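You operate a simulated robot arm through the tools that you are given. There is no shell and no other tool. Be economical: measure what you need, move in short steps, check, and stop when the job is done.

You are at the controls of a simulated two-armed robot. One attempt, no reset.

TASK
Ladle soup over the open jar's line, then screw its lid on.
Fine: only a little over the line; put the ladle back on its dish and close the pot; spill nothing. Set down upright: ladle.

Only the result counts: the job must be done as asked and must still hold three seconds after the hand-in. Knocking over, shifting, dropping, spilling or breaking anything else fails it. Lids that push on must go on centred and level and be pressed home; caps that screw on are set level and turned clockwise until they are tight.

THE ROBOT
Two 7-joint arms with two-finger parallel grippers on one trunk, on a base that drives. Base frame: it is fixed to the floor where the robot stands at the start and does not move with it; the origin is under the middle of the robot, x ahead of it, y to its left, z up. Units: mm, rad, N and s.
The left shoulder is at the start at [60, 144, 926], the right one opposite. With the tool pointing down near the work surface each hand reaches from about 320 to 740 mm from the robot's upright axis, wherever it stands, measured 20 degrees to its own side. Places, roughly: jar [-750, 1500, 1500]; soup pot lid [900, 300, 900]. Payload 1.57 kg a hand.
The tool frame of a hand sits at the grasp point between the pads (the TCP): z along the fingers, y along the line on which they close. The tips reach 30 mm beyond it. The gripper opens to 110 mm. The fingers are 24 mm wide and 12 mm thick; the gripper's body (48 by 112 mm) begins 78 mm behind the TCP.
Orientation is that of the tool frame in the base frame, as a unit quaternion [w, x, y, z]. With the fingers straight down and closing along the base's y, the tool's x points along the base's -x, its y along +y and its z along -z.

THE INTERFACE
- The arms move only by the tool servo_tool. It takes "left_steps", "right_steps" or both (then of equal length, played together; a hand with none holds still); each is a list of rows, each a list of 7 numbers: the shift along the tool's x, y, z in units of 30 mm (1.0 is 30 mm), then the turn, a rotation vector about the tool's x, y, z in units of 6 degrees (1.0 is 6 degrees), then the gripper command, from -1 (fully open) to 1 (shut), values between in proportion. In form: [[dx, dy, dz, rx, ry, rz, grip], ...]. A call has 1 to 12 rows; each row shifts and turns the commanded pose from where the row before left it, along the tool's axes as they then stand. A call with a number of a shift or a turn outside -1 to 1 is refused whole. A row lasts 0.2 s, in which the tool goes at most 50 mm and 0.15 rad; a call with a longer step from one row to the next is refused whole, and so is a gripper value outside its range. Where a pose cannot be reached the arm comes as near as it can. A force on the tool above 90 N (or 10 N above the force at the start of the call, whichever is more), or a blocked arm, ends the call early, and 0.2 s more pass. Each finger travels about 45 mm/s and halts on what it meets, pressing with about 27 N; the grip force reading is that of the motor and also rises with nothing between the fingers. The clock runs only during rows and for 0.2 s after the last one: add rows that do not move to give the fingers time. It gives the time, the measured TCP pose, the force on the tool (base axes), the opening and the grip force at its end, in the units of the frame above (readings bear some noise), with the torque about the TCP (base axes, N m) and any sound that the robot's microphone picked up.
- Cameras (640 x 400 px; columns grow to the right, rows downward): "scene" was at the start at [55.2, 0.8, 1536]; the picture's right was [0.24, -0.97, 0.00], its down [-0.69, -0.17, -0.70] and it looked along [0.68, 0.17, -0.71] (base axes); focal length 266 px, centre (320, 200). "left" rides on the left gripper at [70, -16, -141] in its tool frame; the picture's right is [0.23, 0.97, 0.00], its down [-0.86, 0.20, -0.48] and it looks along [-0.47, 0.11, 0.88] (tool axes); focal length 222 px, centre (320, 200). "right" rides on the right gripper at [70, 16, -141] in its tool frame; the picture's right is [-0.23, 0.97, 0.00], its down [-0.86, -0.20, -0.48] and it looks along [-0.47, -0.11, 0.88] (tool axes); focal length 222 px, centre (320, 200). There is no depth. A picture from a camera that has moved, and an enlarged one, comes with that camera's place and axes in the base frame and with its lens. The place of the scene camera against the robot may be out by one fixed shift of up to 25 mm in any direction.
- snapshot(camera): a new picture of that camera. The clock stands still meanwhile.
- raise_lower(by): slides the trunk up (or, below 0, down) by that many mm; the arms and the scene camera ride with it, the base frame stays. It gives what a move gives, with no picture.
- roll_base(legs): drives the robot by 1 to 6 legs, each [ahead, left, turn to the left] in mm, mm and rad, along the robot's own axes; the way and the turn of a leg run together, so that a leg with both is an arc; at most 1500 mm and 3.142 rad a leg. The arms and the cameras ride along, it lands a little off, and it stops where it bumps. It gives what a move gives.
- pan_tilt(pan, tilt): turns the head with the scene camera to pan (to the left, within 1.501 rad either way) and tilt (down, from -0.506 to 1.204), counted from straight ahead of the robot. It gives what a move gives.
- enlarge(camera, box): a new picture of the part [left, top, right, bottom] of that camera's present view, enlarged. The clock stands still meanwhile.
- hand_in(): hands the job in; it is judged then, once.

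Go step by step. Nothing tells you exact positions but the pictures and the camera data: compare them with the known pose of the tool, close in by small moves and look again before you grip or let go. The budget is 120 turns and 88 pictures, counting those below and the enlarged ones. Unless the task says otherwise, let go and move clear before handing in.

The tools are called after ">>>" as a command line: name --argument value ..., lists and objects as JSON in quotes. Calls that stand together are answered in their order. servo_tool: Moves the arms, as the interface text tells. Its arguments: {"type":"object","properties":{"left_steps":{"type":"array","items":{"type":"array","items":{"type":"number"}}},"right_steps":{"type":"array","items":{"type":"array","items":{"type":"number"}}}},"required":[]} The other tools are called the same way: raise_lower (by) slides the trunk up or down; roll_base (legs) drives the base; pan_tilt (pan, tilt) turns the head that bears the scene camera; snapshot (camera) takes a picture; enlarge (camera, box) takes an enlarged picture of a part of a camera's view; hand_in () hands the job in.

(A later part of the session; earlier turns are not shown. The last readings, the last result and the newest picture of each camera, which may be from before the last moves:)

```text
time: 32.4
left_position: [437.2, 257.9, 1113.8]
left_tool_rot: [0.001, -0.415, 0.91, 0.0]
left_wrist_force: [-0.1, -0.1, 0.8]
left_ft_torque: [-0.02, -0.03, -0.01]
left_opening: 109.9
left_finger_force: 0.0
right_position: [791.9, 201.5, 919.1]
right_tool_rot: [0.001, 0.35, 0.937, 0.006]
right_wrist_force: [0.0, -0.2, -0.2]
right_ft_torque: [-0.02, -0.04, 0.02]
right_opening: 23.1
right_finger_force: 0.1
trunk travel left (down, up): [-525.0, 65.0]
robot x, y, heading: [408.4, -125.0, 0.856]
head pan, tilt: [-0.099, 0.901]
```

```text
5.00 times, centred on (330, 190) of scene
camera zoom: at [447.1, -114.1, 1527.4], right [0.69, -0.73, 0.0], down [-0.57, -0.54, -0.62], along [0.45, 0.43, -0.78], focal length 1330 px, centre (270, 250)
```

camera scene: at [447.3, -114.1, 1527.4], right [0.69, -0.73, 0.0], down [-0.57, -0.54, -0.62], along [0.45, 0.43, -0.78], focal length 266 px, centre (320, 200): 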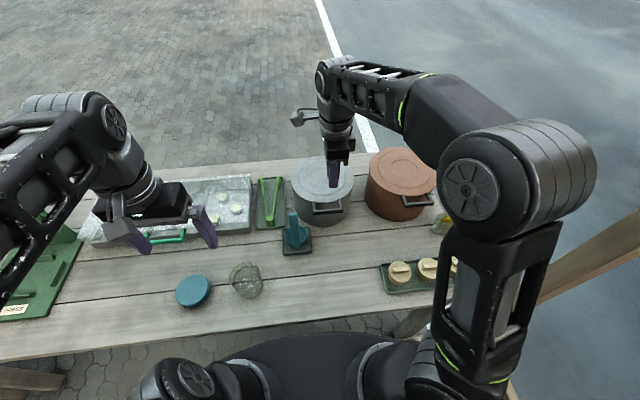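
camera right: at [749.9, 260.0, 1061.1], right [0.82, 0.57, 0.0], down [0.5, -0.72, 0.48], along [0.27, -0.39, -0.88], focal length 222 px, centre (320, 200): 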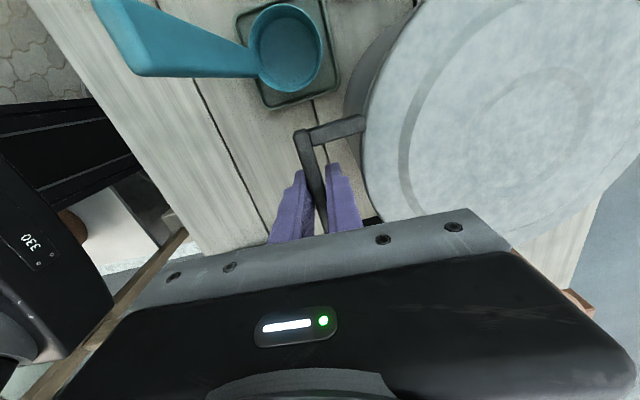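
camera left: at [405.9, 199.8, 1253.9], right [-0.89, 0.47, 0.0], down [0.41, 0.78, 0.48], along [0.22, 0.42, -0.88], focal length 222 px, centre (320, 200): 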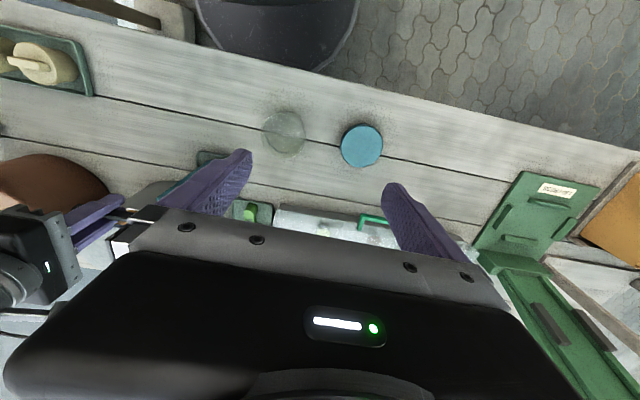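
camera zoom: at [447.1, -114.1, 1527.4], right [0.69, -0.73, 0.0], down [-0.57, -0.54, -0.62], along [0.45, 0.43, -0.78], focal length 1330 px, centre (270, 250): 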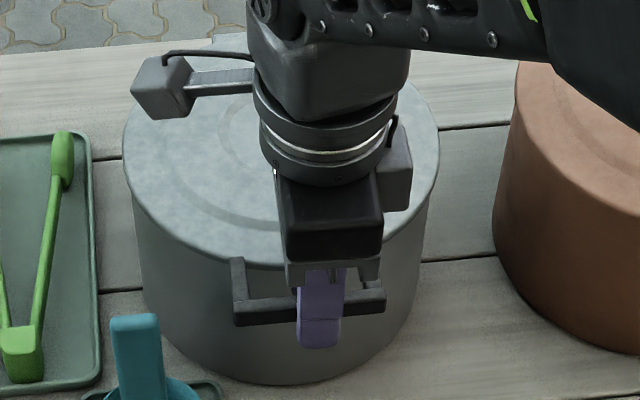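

The lid fell shut harmlessly, so the hinge is free: it must be swung past vertical. I'll re-approach with the right hand horizontal (fingers forward, closing vertically) to hook the bar and follow the arc. First: rise, retreat, pitch the hand up.

>>> servo_tool --right_steps '[[0, 0, -1, 0, 0, 0, 0.58], [0, 0, -1, 0, 0, 0, 0.58], [0, 0, -1, 0, 0, 0, 0.58], [0, 0, -1, 0, 0, 0, 0.58], [0, -1, 0, 0, 0, 0, 0.58], [0, -1, 0, 0, 0, 0, 0.58], [0, -0.5, 0, 0, 0, 0, 0.58], [0, 0, 0, -1, 0, 0, 0.58], [0, 0, 0, -1, 0, 0, 0.58], [0, 0, 0, -1, 0, 0, 0.58], [0, 0, 0, -1, 0, 0, 0.58], [0, 0, 0, -1, 0, 0, 0.58]]'

>>> servo_tool --right_steps '[[0, 0, 0, -1, 0, 0, 0.58], [0, 0, 0, -1, 0, 0, 0.58], [0, 0, 0, -1, 0, 0, 0.58], [0, 0, 0, -1, 0, 0, 0.58], [0, 0, 0, -1, 0, 0, 0.58], [0, 0, 0, -1, 0, 0, 0.58], [0, 0, 0, -1, 0, 0, 0.58], [0, 0, 0, -1, 0, 0, 0.58], [0, 0, 0, -1, 0, 0, 0.58], [0, 0, 0, -1, 0, 0, 0.58], [0, 0, 0, 0, 0, 0, 0.58]]'

>>> snapshot --camera "right"

>>> snapshot --camera "scene"

```text
time: 35.0
left_position: [436.5, 257.9, 1115.1]
left_tool_rot: [0.0, -0.416, 0.91, 0.0]
left_wrist_force: [-0.1, 0.0, 0.3]
left_ft_torque: [-0.01, 0.04, 0.01]
left_opening: 109.9
left_finger_force: 0.0
right_position: [741.1, 142.5, 1037.1]
right_tool_rot: [0.091, 0.338, 0.903, 0.249]
right_wrist_force: [-0.6, 0.4, -0.3]
right_ft_torque: [0.02, 0.0, 0.01]
right_opening: 23.2
right_finger_force: 0.0
trunk travel left (down, up): [-525.0, 65.0]
robot x, y, heading: [406.6, -123.3, 0.857]
head pan, tilt: [-0.099, 0.901]
```

```text
time: 36.9
left_position: [436.2, 258.8, 1115.2]
left_tool_rot: [0.002, -0.415, 0.91, 0.001]
left_wrist_force: [0.7, 0.3, 0.9]
left_ft_torque: [-0.01, -0.01, 0.01]
left_opening: 109.8
left_finger_force: 0.1
right_position: [690.0, 215.7, 1078.2]
right_tool_rot: [0.036, 0.325, 0.785, 0.525]
right_wrist_force: [0.1, 0.0, 0.4]
right_ft_torque: [0.03, -0.02, 0.01]
right_opening: 22.9
right_finger_force: 0.0
right hand out of reach, approached as far as the arm can: row 2, 3, 4, 5, 6, 7, 8, 9
trunk travel left (down, up): [-525.0, 65.0]
robot x, y, heading: [406.8, -124.7, 0.859]
head pan, tilt: [-0.099, 0.901]
stopped in row 9 (right hand): the arm was blocked; the commanded pose is now the measured one
```

```text
52 pictures are left
camera right: at [588.1, 143.9, 1174.2], right [0.64, 0.1, 0.76], down [0.39, -0.9, -0.2], along [0.66, 0.42, -0.62], focal length 222 px, centre (320, 200)
```

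right: 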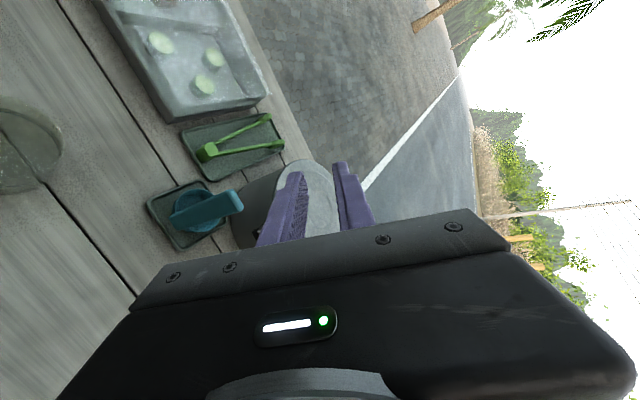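

```text
51 pictures are left
camera scene: at [446.5, -114.1, 1527.4], right [0.69, -0.73, 0.0], down [-0.57, -0.54, -0.62], along [0.45, 0.43, -0.78], focal length 266 px, centre (320, 200)
```

scene: 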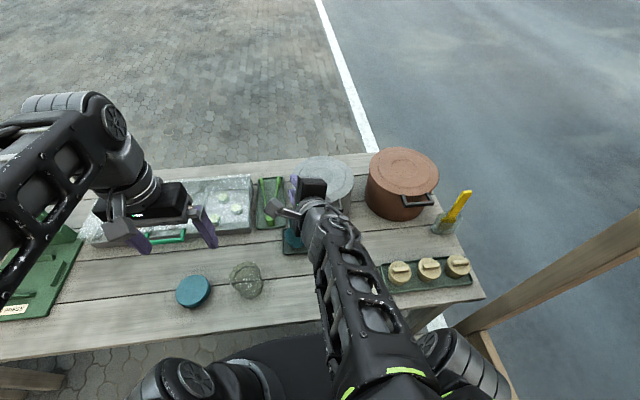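

The horizontal pose isn't reachable this close in; I'll back the base 100 mm and 100 mm left so the right arm has room, then level the hand.

>>> roll_base --legs '[[-100, 100, 0]]'

>>> servo_tool --right_steps '[[0, 0, 0, -0.79, -0.27, -0.41, 1], [0, 0, 0, -0.79, -0.27, -0.41, 1], [0, 0, 0, -0.79, -0.27, -0.41, 1], [0, 0, 0, -0.79, -0.27, -0.41, 1], [0, 0, 0, -0.79, -0.27, -0.41, 1], [0, 0, 0, -0.79, -0.27, -0.41, 1], [-1, 0, 0, 0, 0, 0, 1], [-1, 0, 0, 0, 0, 0, 1], [-1, 0, 0, 0, 0, 0, 1], [-1, 0, 0, 0, 0, 0, 1], [-1, -0.5, 0, 0, 0, 0, 1], [-1, -0.5, 0, 0, 0, 0, 1]]'

```text
time: 38.2
left_position: [294.8, 249.6, 1115.6]
left_tool_rot: [0.001, -0.416, 0.909, 0.001]
left_wrist_force: [-0.3, -0.3, 0.2]
left_ft_torque: [0.02, -0.01, 0.01]
left_opening: 110.1
left_finger_force: 0.1
right_position: [547.7, 208.3, 1078.3]
right_tool_rot: [0.036, 0.324, 0.786, 0.526]
right_wrist_force: [-0.4, 0.2, 0.4]
right_ft_torque: [0.02, -0.05, -0.03]
right_opening: 23.1
right_finger_force: 0.2
trunk travel left (down, up): [-525.0, 65.0]
robot x, y, heading: [261.8, -131.8, 0.858]
head pan, tilt: [-0.099, 0.901]
```

```text
time: 38.8
left_position: [296.0, 250.1, 1114.7]
left_tool_rot: [0.0, -0.416, 0.909, 0.0]
left_wrist_force: [0.2, 0.0, 0.1]
left_ft_torque: [0.0, 0.02, 0.01]
left_opening: 109.9
left_finger_force: 0.1
right_position: [519.3, 219.0, 1069.1]
right_tool_rot: [-0.024, 0.35, 0.77, 0.534]
right_wrist_force: [-0.7, 0.0, -0.6]
right_ft_torque: [0.0, 0.03, 0.01]
right_opening: 0.0
right_finger_force: 13.3
right hand out of reach, approached as far as the arm can: row 1, 2
trunk travel left (down, up): [-525.0, 65.0]
robot x, y, heading: [265.6, -132.6, 0.859]
head pan, tilt: [-0.099, 0.901]
stopped in row 2 (right hand): the arm was blocked; the commanded pose is now the measured one
```

The right hand had drifted left across the body; I move it right and outward before continuing the rotation.

>>> servo_tool --right_steps '[[-0.85, 0.42, -0.02, 0, 0, 0, 1], [-0.85, 0.42, -0.02, 0, 0, 0, 1], [-0.85, 0.42, -0.02, 0, 0, 0, 1], [-0.85, 0.42, -0.02, 0, 0, 0, 1], [-0.85, 0.42, -0.02, 0, 0, 0, 1], [-0.85, 0.42, -0.02, 0, 0, 0, 1], [-0.85, 0.42, -0.02, 0, 0, 0, 1], [0, 0, 0, 0, 0, 0, 1]]'

>>> snapshot --camera "scene"

```text
time: 40.6
left_position: [295.7, 249.5, 1114.1]
left_tool_rot: [0.001, -0.416, 0.909, 0.0]
left_wrist_force: [0.6, 0.9, 0.4]
left_ft_torque: [0.0, 0.0, 0.02]
left_opening: 109.9
left_finger_force: 0.1
right_position: [704.7, 165.7, 1083.1]
right_tool_rot: [-0.023, 0.347, 0.77, 0.534]
right_wrist_force: [-0.8, -0.6, 0.5]
right_ft_torque: [0.0, -0.05, 0.0]
right_opening: 0.0
right_finger_force: 21.7
right hand out of reach, approached as far as the arm can: row 1, 2, 3
trunk travel left (down, up): [-525.0, 65.0]
robot x, y, heading: [268.0, -131.9, 0.858]
head pan, tilt: [-0.099, 0.901]
```

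```text
50 pictures are left
camera scene: at [306.7, -122.0, 1527.4], right [0.69, -0.72, 0.0], down [-0.57, -0.54, -0.62], along [0.45, 0.43, -0.78], focal length 266 px, centre (320, 200)
```

scene: 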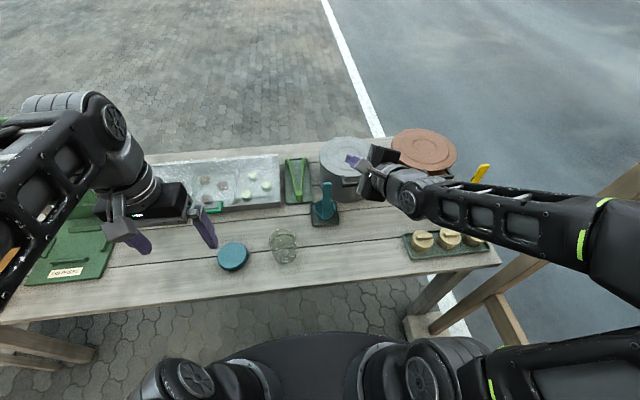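

Hand is over the pot area at the right side. I level its roll, keep it pointing forward-down 20°, then lower it toward the front of the handle.

>>> servo_tool --right_steps '[[0, 0, 0, -0.21, -0.08, -0.85, 1], [0, 0, 0, -0.21, -0.08, -0.85, 1], [0, 0, 0, -0.21, -0.08, -0.85, 1], [0, 0, 0, -0.21, -0.08, -0.85, 1], [0, 0, 0, -0.21, -0.08, -0.85, 1], [-0.18, -0.87, 0.26, 0, 0, 0, 1], [-0.18, -0.87, 0.26, 0, 0, 0, 1], [-0.18, -0.87, 0.26, 0, 0, 0, 1], [-0.18, -0.87, 0.26, 0, 0, 0, 1], [0, 0, 0, 0, 0, 0, 1]]'

>>> snapshot --camera "right"

```text
time: 42.8
left_position: [295.3, 250.1, 1114.8]
left_tool_rot: [0.001, -0.417, 0.909, 0.0]
left_wrist_force: [0.9, -0.5, 0.0]
left_ft_torque: [-0.04, -0.01, -0.03]
left_opening: 110.1
left_finger_force: 0.0
right_position: [737.2, 169.1, 978.1]
right_tool_rot: [0.13, 0.181, 0.798, 0.56]
right_wrist_force: [-1.4, 0.2, 0.1]
right_ft_torque: [0.01, -0.01, 0.03]
right_opening: 0.0
right_finger_force: 21.6
right hand out of reach, approached as far as the arm can: row 4, 5, 6, 7, 8
trunk travel left (down, up): [-525.0, 65.0]
robot x, y, heading: [262.4, -133.1, 0.866]
head pan, tilt: [-0.099, 0.901]
```

```text
49 pictures are left
camera right: at [621.5, 85.0, 1040.9], right [0.34, 0.2, 0.92], down [0.54, -0.84, -0.02], along [0.77, 0.51, -0.4], focal length 222 px, centre (320, 200)
```

right: 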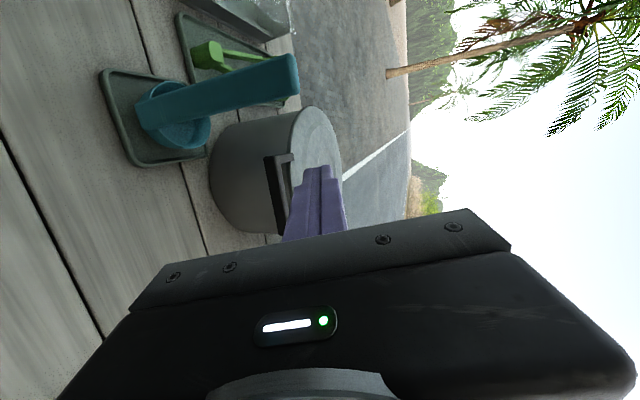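

The horizontal hand is in place with a clear view of the handle. Lowering to just below bar level in front of it.

>>> servo_tool --right_steps '[[-0.18, -0.75, 0.22, 0, 0, 0, 1], [-0.18, -0.75, 0.22, 0, 0, 0, 1], [-0.18, -0.75, 0.22, 0, 0, 0, 1], [-0.18, -0.75, 0.22, 0, 0, 0, 1], [0, 0, 0, 0, 0, 0, 1]]'

>>> snapshot --camera "right"

>>> enlarge --camera "scene" --box '[300, 110, 440, 220]'

```text
time: 44.0
left_position: [294.6, 249.6, 1114.2]
left_tool_rot: [0.0, -0.417, 0.909, 0.0]
left_wrist_force: [-0.6, -0.3, 0.0]
left_ft_torque: [0.0, -0.04, -0.01]
left_opening: 109.7
left_finger_force: 0.1
right_position: [755.2, 152.4, 884.2]
right_tool_rot: [0.13, 0.181, 0.798, 0.56]
right_wrist_force: [0.4, 0.5, 0.8]
right_ft_torque: [0.02, 0.02, 0.01]
right_opening: 0.0
right_finger_force: 21.1
trunk travel left (down, up): [-525.0, 65.0]
robot x, y, heading: [264.1, -129.7, 0.859]
head pan, tilt: [-0.099, 0.901]
```

```text
48 pictures are left
camera right: at [637.8, 69.0, 947.7], right [0.34, 0.2, 0.92], down [0.54, -0.84, -0.02], along [0.76, 0.51, -0.4], focal length 222 px, centre (320, 200)
```

right: 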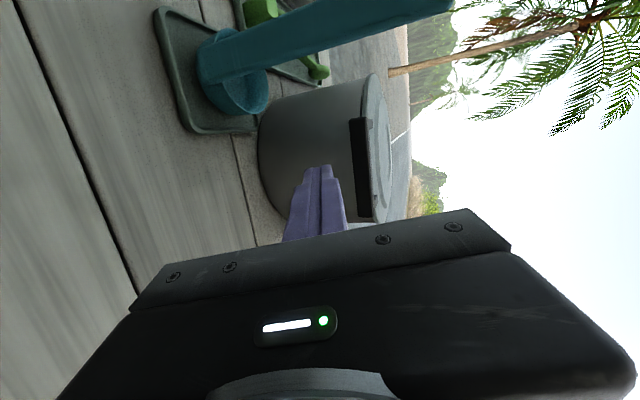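

```text
3.64 times, centred on (370, 165) of scene
camera zoom: at [306.6, -122.1, 1527.4], right [0.69, -0.72, 0.0], down [-0.57, -0.54, -0.62], along [0.45, 0.43, -0.78], focal length 967 px, centre (138, 327)
```

zoom: 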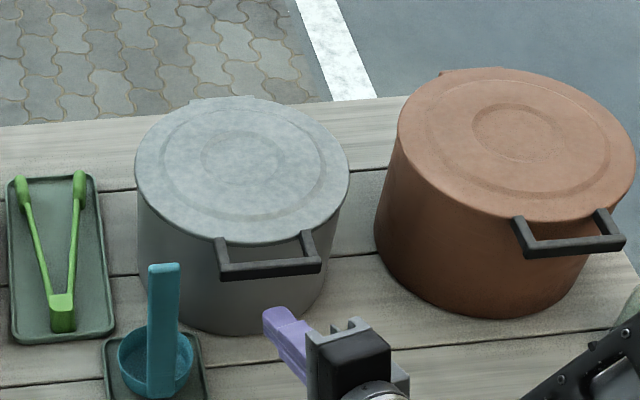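

The fingertips sit below bar level in front of it. Insert 45 mm forward under the bar, then a small lift.

>>> servo_tool --right_steps '[[-0.13, 0.163, 0.455, 0, 0, 0, 1], [-0.13, 0.163, 0.455, 0, 0, 0, 1], [-0.13, 0.163, 0.455, 0, 0, 0, 1], [0, 0.5, -0.18, 0, 0, 0, 1], [0, 0.5, -0.18, 0, 0, 0, 1], [0, 0.5, -0.18, 0, 0, 0, 1], [0, 0, 0, 0, 0, 0, 1]]'

>>> snapshot --camera "right"

```text
time: 45.6
left_position: [296.0, 249.5, 1114.4]
left_tool_rot: [0.001, -0.416, 0.909, 0.0]
left_wrist_force: [0.4, -0.4, -0.4]
left_ft_torque: [0.0, 0.02, 0.0]
left_opening: 110.0
left_finger_force: 0.0
right_position: [785.3, 187.6, 931.8]
right_tool_rot: [0.13, 0.181, 0.798, 0.56]
right_wrist_force: [-0.2, 0.1, -1.4]
right_ft_torque: [0.02, 0.0, 0.0]
right_opening: 0.0
right_finger_force: 21.5
trunk travel left (down, up): [-525.0, 65.0]
robot x, y, heading: [262.3, -134.7, 0.855]
head pan, tilt: [-0.099, 0.901]
```

```text
46 pictures are left
camera right: at [668.5, 103.7, 996.9], right [0.34, 0.2, 0.92], down [0.54, -0.84, -0.02], along [0.76, 0.51, -0.4], focal length 222 px, centre (320, 200)
```

right: 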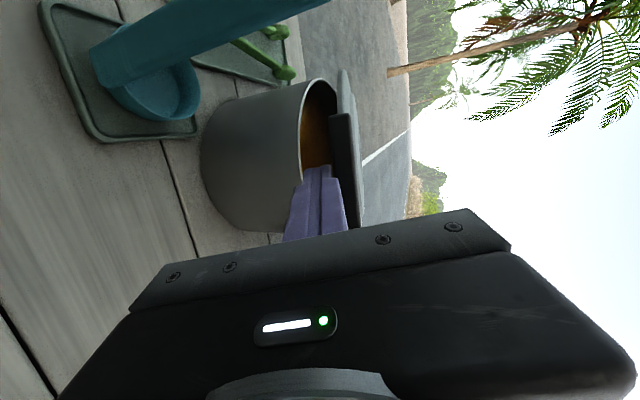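

The lid swings up easily. I continue pushing along the arc to about 50°.

>>> servo_tool --right_steps '[[-0.117, 0.79, 0.17, 0, 0, 0, 1], [-0.117, 0.79, 0.17, 0, 0, 0, 1], [-0.117, 0.79, 0.17, 0, 0, 0, 1], [-0.16, 0.66, 0.39, 0, 0, 0, 1], [-0.16, 0.66, 0.39, 0, 0, 0, 1], [-0.16, 0.66, 0.39, 0, 0, 0, 1], [0, 0, 0, 0, 0, 0, 1]]'

>>> snapshot --camera "scene"

```text
time: 46.8
left_position: [292.1, 244.2, 1116.8]
left_tool_rot: [0.004, -0.415, 0.91, 0.001]
left_wrist_force: [0.5, -0.6, -0.6]
left_ft_torque: [-0.02, 0.02, -0.02]
left_opening: 109.8
left_finger_force: 0.0
right_position: [828.7, 240.1, 1041.5]
right_tool_rot: [0.14, 0.173, 0.786, 0.577]
right_wrist_force: [-23.7, -35.5, 38.3]
right_ft_torque: [0.85, -0.72, 0.05]
right_opening: 0.0
right_finger_force: 21.2
trunk travel left (down, up): [-525.0, 65.0]
robot x, y, heading: [264.6, -134.7, 0.86]
head pan, tilt: [-0.099, 0.901]
stopped in row 5 (right hand): the force on the tool passed its limit (the readings are from after the stop); the commanded pose is now the measured one
```

```text
45 pictures are left
camera scene: at [299.8, -130.6, 1527.9], right [0.69, -0.73, 0.0], down [-0.57, -0.54, -0.63], along [0.45, 0.43, -0.78], focal length 266 px, centre (320, 200)
```

scene: 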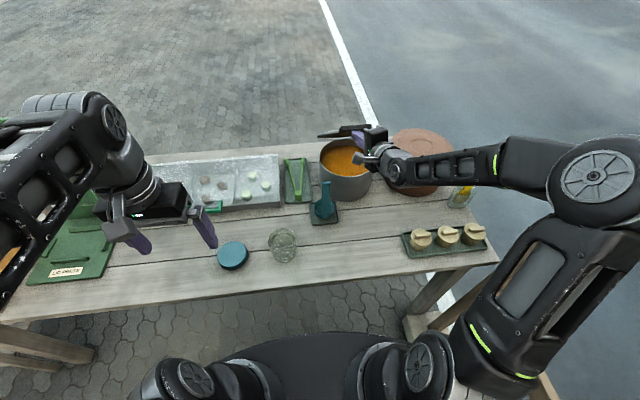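

>>> enlarge --camera "scene" --box '[300, 100, 420, 210]'

>>> snapshot --camera "right"

```text
3.64 times, centred on (360, 155) of scene
camera zoom: at [299.8, -130.6, 1527.9], right [0.69, -0.73, 0.0], down [-0.57, -0.54, -0.63], along [0.45, 0.43, -0.78], focal length 967 px, centre (174, 364)
```

zoom: 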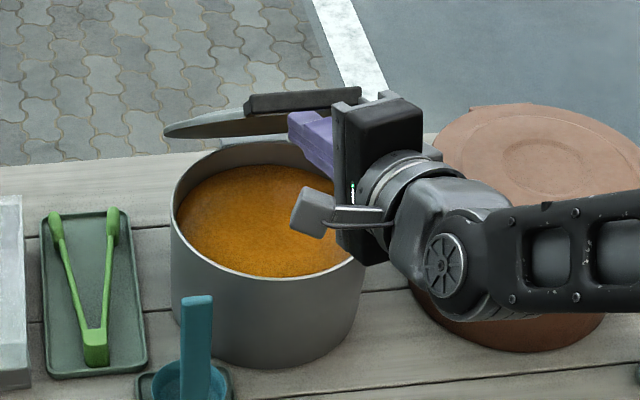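

```text
43 pictures are left
camera right: at [710.5, 153.5, 1097.5], right [0.31, 0.17, 0.93], down [0.55, -0.84, -0.03], along [0.78, 0.52, -0.35], focal length 222 px, centre (320, 200)
```

right: 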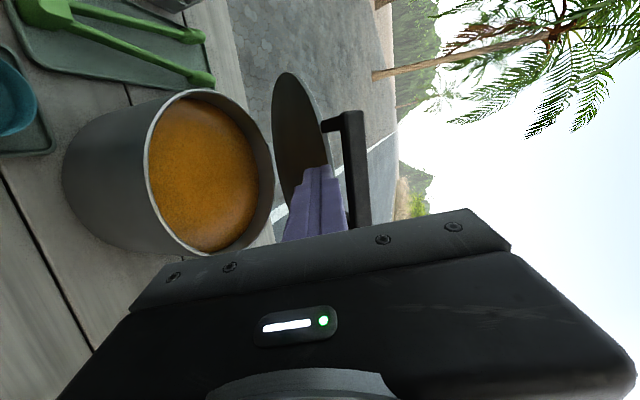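

At ~35° the closed fingers wedged into the handle loop. I'll retrace, set the lid down, and redo it with the bar gripped between the fingers (lower finger under it), letting the bar pivot in the grip.

>>> servo_tool --right_steps '[[0.16, -0.66, -0.39, 0, 0, 0, 1], [0.11, -0.46, -0.27, 0, 0, 0, 1], [0.117, -0.79, -0.17, 0, 0, 0, 1], [0.117, -0.79, -0.17, 0, 0, 0, 1], [0.117, -0.79, -0.17, 0, 0, 0, 1], [0, -0.5, 0.18, 0, 0, 0, 1], [0, -0.5, 0.18, 0, 0, 0, 1], [0, -0.5, 0.18, 0, 0, 0, 1], [0, 0, 0, 0, 0, 0, 1]]'

>>> snapshot --camera "right"

```text
time: 48.8
left_position: [295.0, 249.2, 1114.4]
left_tool_rot: [0.0, -0.416, 0.91, 0.0]
left_wrist_force: [0.0, -0.6, -0.3]
left_ft_torque: [-0.03, -0.02, -0.03]
left_opening: 109.9
left_finger_force: 0.1
right_position: [788.5, 191.7, 892.4]
right_tool_rot: [0.135, 0.178, 0.792, 0.568]
right_wrist_force: [-1.8, -5.2, -1.5]
right_ft_torque: [0.1, -0.03, -0.07]
right_opening: 0.0
right_finger_force: 20.8
trunk travel left (down, up): [-525.0, 65.0]
robot x, y, heading: [264.5, -133.7, 0.85]
head pan, tilt: [-0.099, 0.901]
```

```text
42 pictures are left
camera right: at [670.6, 106.7, 953.1], right [0.33, 0.18, 0.93], down [0.54, -0.84, -0.03], along [0.77, 0.51, -0.38], focal length 222 px, centre (320, 200)
```

right: 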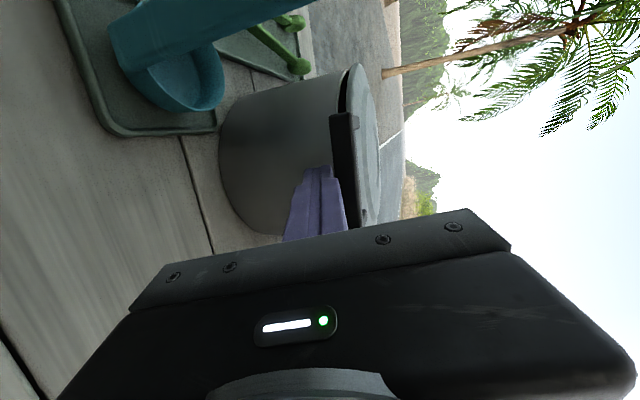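

Lid is nearly down. I back off, open to 30 mm, raise to centre on the bar.

>>> servo_tool --right_steps '[[0, -0.25, 0.09, 0, 0, 0, 1], [0.13, -0.163, -0.455, 0, 0, 0, 1], [0.13, -0.163, -0.455, 0, 0, 0, 1], [0.13, -0.163, -0.455, 0, 0, 0, 1], [0, 0.35, -0.13, 0, 0, 0, 0.45], [0, 0.35, -0.13, 0, 0, 0, 0.45], [0, 0, 0, 0, 0, 0, 0.45]]'

>>> enlarge --camera "right" --box '[240, 80, 440, 240]'

```text
time: 50.4
left_position: [297.4, 249.0, 1114.7]
left_tool_rot: [0.0, -0.416, 0.909, 0.0]
left_wrist_force: [-0.3, -0.2, 0.5]
left_ft_torque: [-0.02, -0.01, 0.02]
left_opening: 110.2
left_finger_force: 0.0
right_position: [759.8, 157.7, 907.8]
right_tool_rot: [0.136, 0.178, 0.792, 0.568]
right_wrist_force: [-0.1, 0.4, -0.4]
right_ft_torque: [0.01, 0.0, 0.03]
right_opening: 30.2
right_finger_force: 0.0
trunk travel left (down, up): [-525.0, 65.0]
robot x, y, heading: [263.0, -132.3, 0.861]
head pan, tilt: [-0.099, 0.901]
```

```text
2.50 times, centred on (340, 160) of right
camera zoom: at [641.7, 72.2, 966.9], right [0.33, 0.18, 0.93], down [0.55, -0.84, -0.03], along [0.77, 0.51, -0.38], focal length 555 px, centre (270, 300)
```

zoom: 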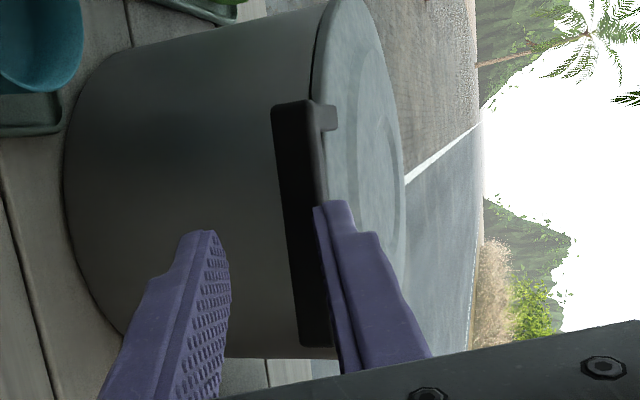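

The bar will be centred after the forward move. Insert and grip.

>>> servo_tool --right_steps '[[-0.123, 0.11, 0.44, 0, 0, 0, 0.45], [-0.123, 0.11, 0.44, 0, 0, 0, 0.45], [-0.123, 0.11, 0.44, 0, 0, 0, 0.45], [0, 0, 0, 0, 0, 0, 0.45], [0, 0, 0, 0, 0, 0, 1], [0, 0, 0, 0, 0, 0, 1], [0, 0, 0, 0, 0, 0, 1]]'

>>> enlarge --camera "right" --box '[240, 80, 440, 240]'

```text
time: 52.0
left_position: [296.0, 249.3, 1114.9]
left_tool_rot: [0.0, -0.416, 0.91, -0.001]
left_wrist_force: [-0.4, 0.1, 1.2]
left_ft_torque: [0.01, -0.02, 0.02]
left_opening: 110.1
left_finger_force: 0.1
right_position: [787.1, 190.5, 906.8]
right_tool_rot: [0.136, 0.176, 0.79, 0.571]
right_wrist_force: [9.6, 12.5, 16.2]
right_ft_torque: [0.86, 0.43, -0.05]
right_opening: 20.0
right_finger_force: 34.2
trunk travel left (down, up): [-525.0, 65.0]
robot x, y, heading: [264.2, -132.6, 0.857]
head pan, tilt: [-0.099, 0.901]
```

```text
2.50 times, centred on (340, 160) of right
camera zoom: at [669.4, 104.0, 964.8], right [0.32, 0.18, 0.93], down [0.55, -0.84, -0.03], along [0.77, 0.52, -0.37], focal length 555 px, centre (270, 300)
```

zoom: 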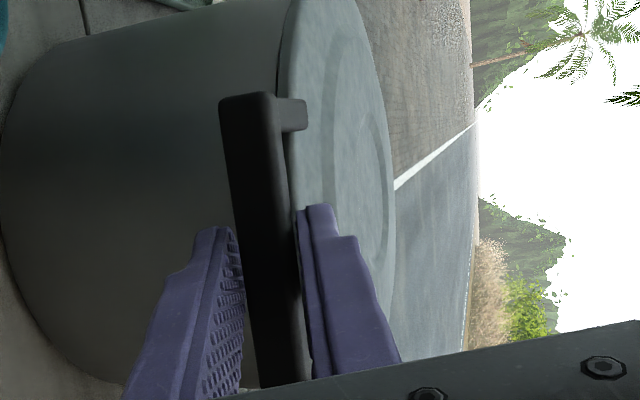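

The bar (about 10×20 mm) is gripped. Now I follow the hinge arc to about 36°.

>>> servo_tool --right_steps '[[-0.023, 0.797, -0.217, 0, 0, 0, 1], [-0.045, 0.814, -0.135, 0, 0, 0, 1], [-0.067, 0.822, -0.051, 0, 0, 0, 1], [-0.088, 0.821, 0.032, 0, 0, 0, 1], [-0.109, 0.811, 0.116, 0, 0, 0, 1], [0, 0, 0, 0, 0, 0, 1]]'

>>> enlarge --camera "right" --box '[240, 80, 440, 240]'

```text
time: 53.4
left_position: [294.7, 248.2, 1114.1]
left_tool_rot: [0.0, -0.416, 0.909, 0.0]
left_wrist_force: [0.0, -0.6, -0.7]
left_ft_torque: [-0.01, 0.01, 0.02]
left_opening: 110.0
left_finger_force: 0.0
right_position: [808.5, 215.2, 1022.1]
right_tool_rot: [0.135, 0.176, 0.792, 0.569]
right_wrist_force: [-12.2, 1.3, 0.7]
right_ft_torque: [0.33, 0.89, -0.05]
right_opening: 19.0
right_finger_force: 33.1
trunk travel left (down, up): [-525.0, 65.0]
robot x, y, heading: [265.4, -133.4, 0.854]
head pan, tilt: [-0.099, 0.901]
```

```text
2.50 times, centred on (340, 160) of right
camera zoom: at [691.4, 129.5, 1082.8], right [0.33, 0.19, 0.93], down [0.55, -0.84, -0.03], along [0.77, 0.52, -0.38], focal length 555 px, centre (270, 300)
```

zoom: 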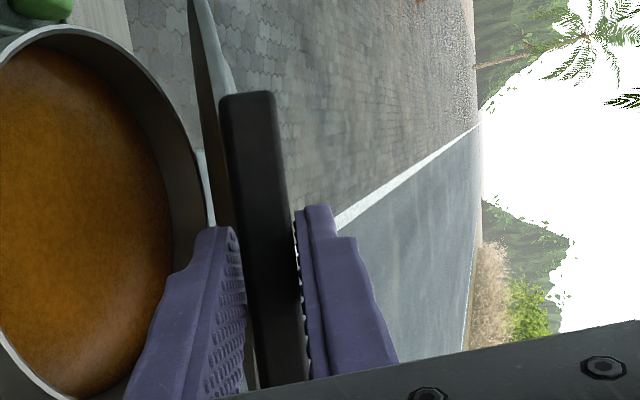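

Works smoothly with low forces. Continuing to about 66°.

>>> servo_tool --right_steps '[[-0.128, 0.793, 0.198, 0, 0, 0, 1], [-0.145, 0.765, 0.278, 0, 0, 0, 1], [-0.161, 0.729, 0.356, 0, 0, 0, 1], [-0.176, 0.685, 0.429, 0, 0, 0, 1], [-0.188, 0.633, 0.498, 0, 0, 0, 1], [-0.198, 0.575, 0.56, 0, 0, 0, 1], [0, 0, 0, 0, 0, 0, 1]]'

>>> enlarge --camera "right" --box '[200, 40, 440, 240]'

```text
time: 55.0
left_position: [294.0, 250.0, 1113.3]
left_tool_rot: [0.001, -0.415, 0.91, 0.0]
left_wrist_force: [-0.8, -0.6, -0.6]
left_ft_torque: [0.01, 0.0, 0.0]
left_opening: 110.1
left_finger_force: 0.1
right_position: [878.7, 297.8, 1121.2]
right_tool_rot: [0.136, 0.177, 0.791, 0.569]
right_wrist_force: [-5.7, 5.5, 1.7]
right_ft_torque: [0.77, 0.51, -0.08]
right_opening: 20.1
right_finger_force: 34.0
trunk travel left (down, up): [-525.0, 65.0]
robot x, y, heading: [265.3, -135.3, 0.866]
head pan, tilt: [-0.099, 0.901]
```

```text
2.00 times, centred on (320, 140) of right
camera zoom: at [762.2, 212.7, 1181.1], right [0.33, 0.18, 0.93], down [0.55, -0.84, -0.03], along [0.77, 0.51, -0.37], focal length 444 px, centre (320, 320)
```

zoom: 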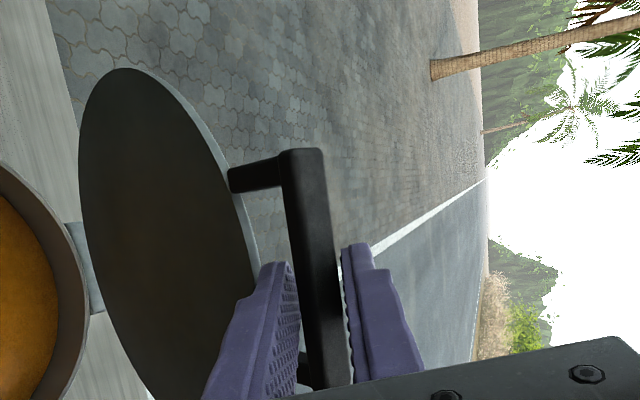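

Continuing past vertical (to about 102°).

>>> servo_tool --right_steps '[[-0.206, 0.51, 0.617, 0, 0, 0, 1], [-0.212, 0.44, 0.667, 0, 0, 0, 1], [-0.216, 0.365, 0.71, 0, 0, 0, 1], [-0.217, 0.286, 0.745, 0, 0, 0, 1], [-0.216, 0.204, 0.772, 0, 0, 0, 1], [-0.212, 0.12, 0.79, 0, 0, 0, 1], [0, 0, 0, 0, 0, 0, 1]]'

>>> snapshot --camera "right"

```text
time: 56.6
left_position: [293.0, 247.3, 1114.5]
left_tool_rot: [0.002, -0.415, 0.91, 0.001]
left_wrist_force: [-0.1, -0.2, -0.1]
left_ft_torque: [0.02, -0.03, 0.02]
left_opening: 109.8
left_finger_force: 0.0
right_position: [975.6, 404.0, 1136.2]
right_tool_rot: [0.137, 0.178, 0.791, 0.569]
right_wrist_force: [-15.5, -11.2, 5.5]
right_ft_torque: [0.77, 0.3, -0.39]
right_opening: 14.6
right_finger_force: 30.7
trunk travel left (down, up): [-525.0, 65.0]
robot x, y, heading: [265.9, -135.2, 0.858]
head pan, tilt: [-0.099, 0.901]
```

```text
37 pictures are left
camera right: at [857.6, 319.2, 1196.0], right [0.33, 0.18, 0.93], down [0.54, -0.84, -0.03], along [0.77, 0.51, -0.37], focal length 222 px, centre (320, 200)
```

right: 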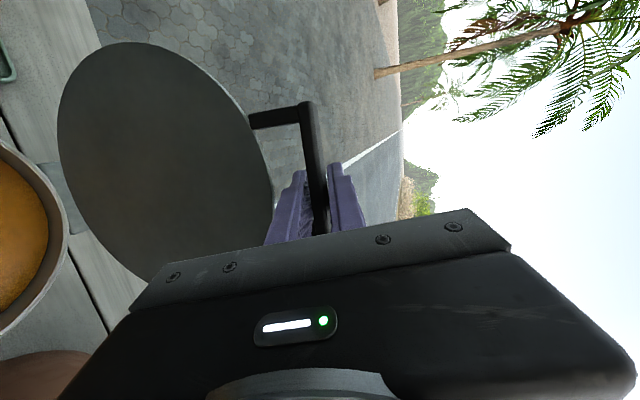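

Lid is at about 101°. I open the fingers in place to see whether it stays.

>>> servo_tool --right_steps '[[0, 0, 0, 0, 0, 0, 0.4], [0, 0, 0, 0, 0, 0, 0.4], [0, 0, 0, 0, 0, 0, 0.4], [0, 0, 0, 0, 0, 0, 0.4]]'

>>> snapshot --camera "right"

```text
time: 57.6
left_position: [295.5, 249.1, 1113.5]
left_tool_rot: [0.001, -0.416, 0.909, 0.0]
left_wrist_force: [0.1, -0.2, -0.3]
left_ft_torque: [-0.01, -0.04, 0.0]
left_opening: 109.8
left_finger_force: 0.1
right_position: [976.5, 407.1, 1134.4]
right_tool_rot: [0.136, 0.178, 0.792, 0.568]
right_wrist_force: [1.4, -0.1, 0.8]
right_ft_torque: [-0.04, -0.01, 0.0]
right_opening: 32.2
right_finger_force: 0.1
trunk travel left (down, up): [-525.0, 65.0]
robot x, y, heading: [261.0, -136.6, 0.856]
head pan, tilt: [-0.099, 0.901]
```

```text
36 pictures are left
camera right: at [859.6, 321.4, 1194.2], right [0.33, 0.18, 0.93], down [0.54, -0.84, -0.03], along [0.77, 0.51, -0.38], focal length 222 px, centre (320, 200)
```

right: 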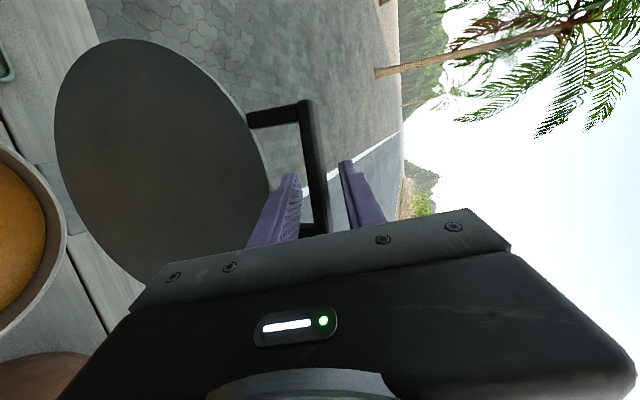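

The lid stays open. I withdraw the right hand straight back and pitch it down again.

>>> servo_tool --right_steps '[[0, 0, -0.5, 0, 0, 0, 0.4], [0, 0, -0.8, 0, 0, 0, 0.4], [0, 0, -1, 0, 0, 0, 0.4], [0, 0, -1, 0, 0, 0, 0.4], [0, 0, -1, 0, 0, 0, 0.4], [0, -0.3, -1, 0, 0, 0, 0.4], [0, -0.4, -1, 0, 0, 0, 0.4], [0, -0.4, -1, 0, 0, 0, 0.4], [0, 0, -0.5, 1, 0, 0, 0.4], [0, 0, 0, 1, 0, 0, 0], [0, 0, 0, 1, 0, 0, -0.5], [0, 0, 0, 1, 0, 0, -0.5]]'

>>> servo_tool --right_steps '[[0, 0, 0, 1, 0, 0, -0.5], [0, 0, 0, 1, 0, 0, -0.5], [0, 0, 0, 1, 0, 0, -0.5], [0, 0, 0, 1, 0, 0, -0.5], [0, 0, 0, 1, 0, 0, -0.5], [0, 0, 0, 1, 0, 0, -0.5], [0, 0, 0, 1, 0, 0, -0.5], [0, 0, 0, 1, 0, 0, -0.5], [0, 0, 0, 0, 0, 0, -0.5]]'

>>> snapshot --camera "scene"

```text
time: 60.2
left_position: [296.8, 250.0, 1113.5]
left_tool_rot: [0.0, -0.415, 0.91, 0.0]
left_wrist_force: [-0.2, -0.7, 0.6]
left_ft_torque: [-0.01, 0.01, 0.02]
left_opening: 109.8
left_finger_force: 0.0
right_position: [876.9, 199.3, 1176.9]
right_tool_rot: [0.095, 0.201, 0.893, 0.391]
right_wrist_force: [0.1, 0.4, -0.4]
right_ft_torque: [-0.03, -0.02, 0.03]
right_opening: 82.4
right_finger_force: 0.1
trunk travel left (down, up): [-525.0, 65.0]
robot x, y, heading: [264.1, -132.1, 0.859]
head pan, tilt: [-0.099, 0.901]
```

```text
time: 62.2
left_position: [295.3, 249.1, 1114.2]
left_tool_rot: [0.0, -0.415, 0.91, 0.001]
left_wrist_force: [-0.1, 0.2, 0.4]
left_ft_torque: [0.0, 0.0, -0.01]
left_opening: 109.9
left_finger_force: 0.1
right_position: [874.3, 198.6, 1177.1]
right_tool_rot: [0.046, 0.219, 0.959, 0.173]
right_wrist_force: [-0.6, -0.3, -0.8]
right_ft_torque: [-0.02, -0.06, -0.02]
right_opening: 82.4
right_finger_force: 0.1
right hand out of reach, approached as far as the arm can: row 5, 6, 7, 8
trunk travel left (down, up): [-525.0, 65.0]
robot x, y, heading: [266.6, -133.6, 0.861]
head pan, tilt: [-0.099, 0.901]
```

```text
35 pictures are left
camera scene: at [306.2, -123.0, 1527.4], right [0.69, -0.73, 0.0], down [-0.57, -0.54, -0.62], along [0.45, 0.43, -0.78], focal length 266 px, centre (320, 200)
```

scene: 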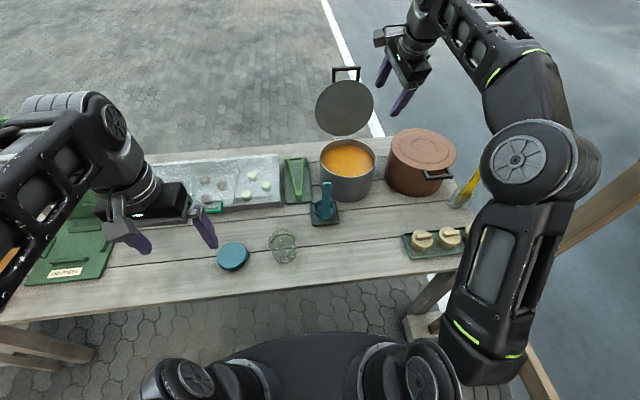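

The lid stands open on its own. I bring the right hand back over the table in the default downward orientation, then drive forward 100 mm.

>>> servo_tool --right_steps '[[0.36, -0.8, 0.27, 0, 0, 0, -0.5], [0.36, -0.8, 0.27, 0, 0, 0, -0.5], [0.36, -0.8, 0.27, 0, 0, 0, -0.5], [0.36, -0.8, 0.27, 0, 0, 0, -0.5], [0.36, -0.8, 0.27, 0, 0, 0, -0.5], [0.36, -0.8, 0.27, 0, 0, 0, -0.5], [0, 0, 0, 0, 0, -1, -0.5], [0, 0, 0, 0, 0, -1, -0.5], [0, 0, 0, 0, 0, -1, -0.5], [0, 0, 0, 0, 0, -1, -0.5], [0, 0, 0, 0, 0, -1, -0.5], [0, 0, 0, 0, 0, -1, -0.5]]'

>>> servo_tool --right_steps '[[0, 0, 0, 0, 0, -1, -0.5], [0, 0, 0, 0, 0, -1, -0.5], [0, 0, 0, 0, 0, -1, -0.5], [0, 0, 0, 0, 0, -1, -0.5], [0, 0, 0, 0, 0, -1, -0.5], [0, 0, 0, 0, 0, -1, -0.5], [0, 0, 0, 0, 0, -0.5, -0.5], [0, 0, 0, 0, 0, 0, -0.5]]'

>>> roll_base --legs '[[100, 0, 0]]'

```text
time: 64.8
left_position: [296.4, 250.0, 1113.8]
left_tool_rot: [0.0, -0.416, 0.91, 0.001]
left_wrist_force: [-0.7, 0.1, 0.6]
left_ft_torque: [0.01, -0.01, -0.02]
left_opening: 110.0
left_finger_force: 0.0
right_position: [765.0, 119.9, 1080.8]
right_tool_rot: [0.096, -0.09, 0.98, 0.15]
right_wrist_force: [-0.2, -1.1, -0.2]
right_ft_torque: [0.0, 0.0, -0.02]
right_opening: 82.4
right_finger_force: 0.1
trunk travel left (down, up): [-525.0, 65.0]
robot x, y, heading: [269.2, -134.8, 0.857]
head pan, tilt: [-0.099, 0.901]
```

```text
time: 66.6
left_position: [295.7, 248.8, 1115.1]
left_tool_rot: [0.0, -0.415, 0.91, 0.0]
left_wrist_force: [-0.9, 0.1, -0.3]
left_ft_torque: [0.01, 0.01, -0.01]
left_opening: 109.9
left_finger_force: 0.1
right_position: [764.6, 119.8, 1079.6]
right_tool_rot: [0.142, -0.412, 0.893, 0.11]
right_wrist_force: [0.4, 0.0, -1.2]
right_ft_torque: [-0.01, 0.02, 0.02]
right_opening: 82.2
right_finger_force: 0.1
trunk travel left (down, up): [-525.0, 65.0]
robot x, y, heading: [262.1, -131.7, 0.856]
head pan, tilt: [-0.099, 0.901]
```

```text
time: 67.7
left_position: [363.2, 326.5, 1113.8]
left_tool_rot: [0.0, -0.415, 0.91, 0.0]
left_wrist_force: [0.6, 1.2, -0.2]
left_ft_torque: [-0.01, 0.03, 0.0]
left_opening: 110.0
left_finger_force: 0.0
right_position: [833.8, 198.7, 1079.7]
right_tool_rot: [0.14, -0.411, 0.894, 0.109]
right_wrist_force: [0.5, 0.7, -0.7]
right_ft_torque: [-0.01, 0.0, 0.0]
right_opening: 82.3
right_finger_force: 0.0
trunk travel left (down, up): [-525.0, 65.0]
robot x, y, heading: [329.5, -55.5, 0.853]
head pan, tilt: [-0.099, 0.901]
```

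I level the right tool and move it over the ladle handle.

>>> servo_tool --right_steps '[[0, 0, 0, 0.2, 0.84, 0, -0.3], [0, 0, 0, 0.2, 0.84, 0, -0.3], [0, 0, 0, 0.2, 0.84, 0, -0.3], [0, 0, 0, 0.2, 0.84, 0, -0.3], [0.43, 0.89, 0, 0, 0, 0, -0.3], [0.43, 0.89, 0, 0, 0, 0, -0.3], [0.43, 0.89, 0, 0, 0, 0, -0.3], [0.43, 0.89, 0, 0, 0, 0, -0.3], [0.43, 0.89, 0, 0, 0, 0, -0.3], [0, 0, 0, 0, 0, 0, -0.3]]'

>>> snapshot --camera "right"

```text
time: 69.9
left_position: [363.1, 326.8, 1114.3]
left_tool_rot: [-0.001, -0.415, 0.91, 0.0]
left_wrist_force: [-0.4, 1.1, -0.1]
left_ft_torque: [0.0, 0.04, -0.01]
left_opening: 109.7
left_finger_force: 0.1
right_position: [688.8, 233.8, 1079.8]
right_tool_rot: [0.0, -0.417, 0.909, -0.001]
right_wrist_force: [0.2, 0.3, 0.1]
right_ft_torque: [-0.01, -0.01, -0.02]
right_opening: 71.5
right_finger_force: 0.1
trunk travel left (down, up): [-525.0, 65.0]
robot x, y, heading: [331.9, -56.6, 0.857]
head pan, tilt: [-0.099, 0.901]
```

```text
34 pictures are left
camera right: at [633.8, 192.0, 1221.1], right [-0.59, 0.81, 0.0], down [0.71, 0.52, 0.48], along [0.39, 0.28, -0.88], focal length 222 px, centre (320, 200)
```

right: 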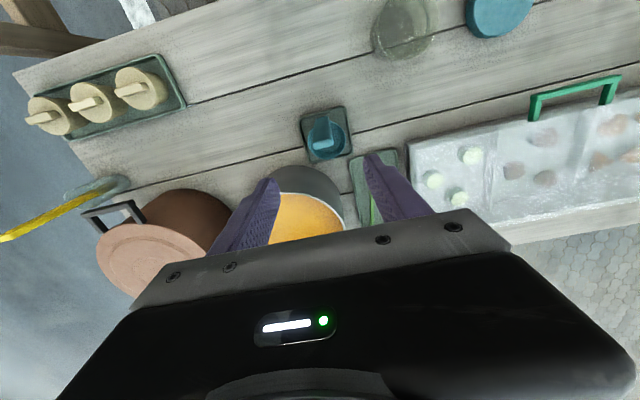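

>>> enlarge --camera "right" --box '[270, 90, 390, 170]'

>>> snapshot --camera "left"

```text
5.00 times, centred on (330, 130) of right
camera zoom: at [633.8, 192.0, 1221.1], right [-0.59, 0.81, 0.0], down [0.71, 0.52, 0.48], along [0.39, 0.28, -0.88], focal length 1111 px, centre (270, 550)
```

zoom: 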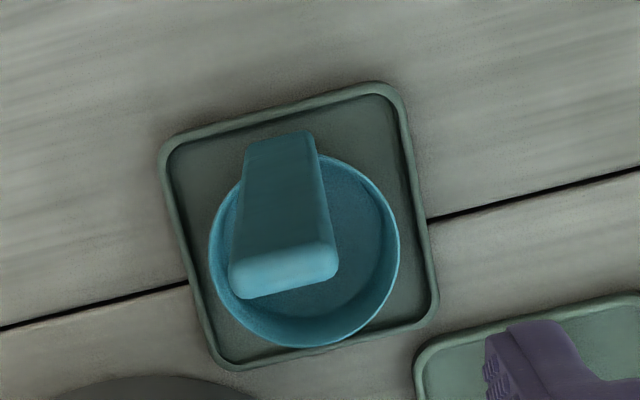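

```text
32 pictures are left
camera left: at [329.3, 263.2, 1255.1], right [-0.88, 0.47, 0.0], down [0.41, 0.78, 0.48], along [0.22, 0.42, -0.88], focal length 222 px, centre (320, 200)
```

left: 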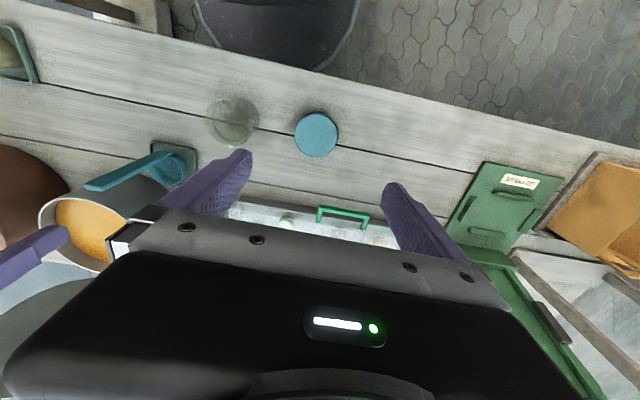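

Handle top is at about [686, 233, 966], aligned within 2° of my closing axis. I descend to z≈931 and grip it, then check.

>>> servo_tool --right_steps '[[0.07, 0.07, 0.9, 0, 0, 0.3, -0.2], [0, 0, 0.9, 0, 0, 0, -0.1], [0, 0, 0.9, 0, 0, 0, 0], [0, 0, 0.9, 0, 0, 0, 0], [0, 0, 0.9, 0, 0, 0, 0], [0, 0, 0.45, 0, 0, 0, 0], [0, 0, 0, 0, 0, 0, 0.2], [0, 0, 0, 0, 0, 0, 0.5], [0, 0, 0, 0, 0, 0, 1], [0, 0, 0, 0, 0, 0, 1], [0, 0, 0, 0, 0, 0, 1]]'

>>> snapshot --camera "right"

```text
time: 72.3
left_position: [364.1, 326.1, 1114.1]
left_tool_rot: [0.0, -0.415, 0.91, 0.0]
left_wrist_force: [0.3, -0.7, -0.5]
left_ft_torque: [0.01, -0.02, 0.02]
left_opening: 110.1
left_finger_force: 0.1
right_position: [686.6, 233.7, 930.5]
right_tool_rot: [0.0, -0.403, 0.915, -0.002]
right_wrist_force: [0.0, -0.1, -0.1]
right_ft_torque: [-0.03, 0.03, 0.03]
right_opening: 26.0
right_finger_force: 27.2
trunk travel left (down, up): [-525.0, 65.0]
robot x, y, heading: [329.4, -58.9, 0.858]
head pan, tilt: [-0.099, 0.901]
```

```text
31 pictures are left
camera right: at [629.9, 194.6, 1072.3], right [-0.56, 0.83, 0.0], down [0.72, 0.5, 0.48], along [0.4, 0.27, -0.88], focal length 222 px, centre (320, 200)
```

right: 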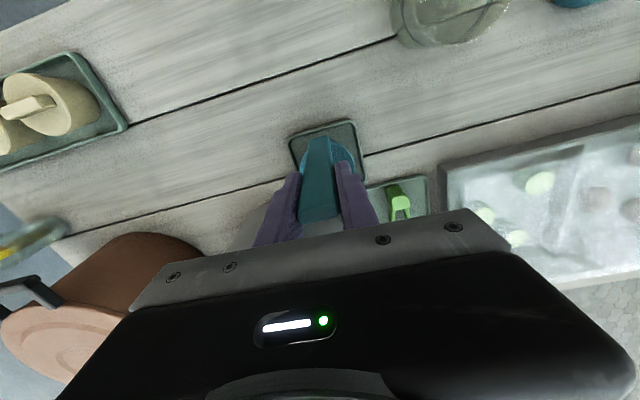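

Ladle is gripped without disturbing it. Lifting it clear and carrying it over the pot.

>>> servo_tool --right_steps '[[0, 0, -0.4, 0, 0, 0, 1], [0, 0, -0.9, 0, 0, 0, 1], [0, 0, -1, 0, 0, 0, 1], [0, 0, -1, 0, 0, 0, 1], [0, 0, -1, 0, 0, 0, 1], [0, 0, -1, 0, 0, 0, 1], [-0.7, -0.5, 0, 0, 0, 0, 1], [-0.85, -0.6, 0, 0, 0, 0, 1], [-0.85, -0.6, 0, 0, 0, 0, 1], [-0.85, -0.6, 0, 0, 0, 0, 1], [-0.85, -0.6, 0, 0, 0, 0, 1], [0, 0, 0, 0, 0, 0, 1]]'

>>> snapshot --camera "right"

>>> enlarge --camera "scene" --box '[220, 110, 420, 290]'

```text
time: 74.9
left_position: [362.6, 325.7, 1113.7]
left_tool_rot: [0.0, -0.415, 0.91, 0.0]
left_wrist_force: [-0.4, -0.7, -0.4]
left_ft_torque: [0.0, -0.02, 0.0]
left_opening: 109.9
left_finger_force: 0.0
right_position: [785.0, 256.6, 1090.5]
right_tool_rot: [0.0, -0.402, 0.916, -0.001]
right_wrist_force: [0.9, 0.3, -1.5]
right_ft_torque: [0.01, 0.01, -0.03]
right_opening: 26.1
right_finger_force: 26.7
right hand out of reach, approached as far as the arm can: row 10, 11
trunk travel left (down, up): [-525.0, 65.0]
robot x, y, heading: [331.8, -56.5, 0.86]
head pan, tilt: [-0.099, 0.901]
```

```text
30 pictures are left
camera right: at [726.9, 216.7, 1232.9], right [-0.56, 0.83, 0.0], down [0.72, 0.5, 0.48], along [0.4, 0.27, -0.88], focal length 222 px, centre (320, 200)
```

right: 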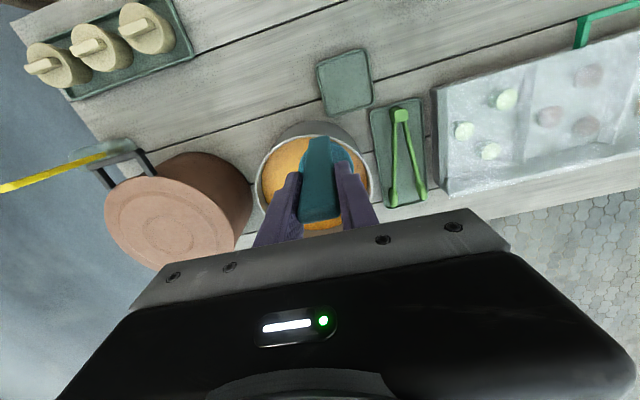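

```text
2.22 times, centred on (320, 200) of scene
camera zoom: at [373.5, -46.2, 1527.4], right [0.69, -0.73, 0.0], down [-0.57, -0.54, -0.62], along [0.45, 0.43, -0.78], focal length 591 px, centre (320, 200)
```

zoom: 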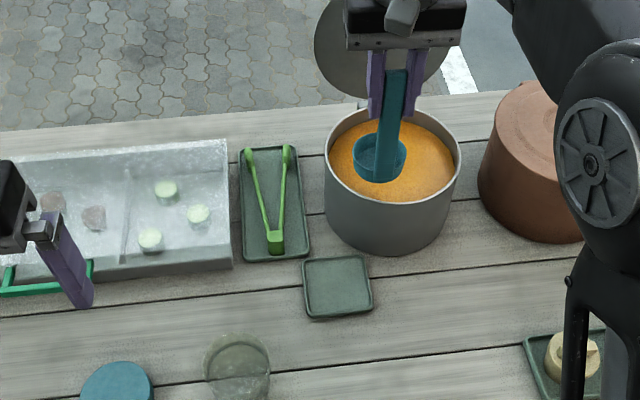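

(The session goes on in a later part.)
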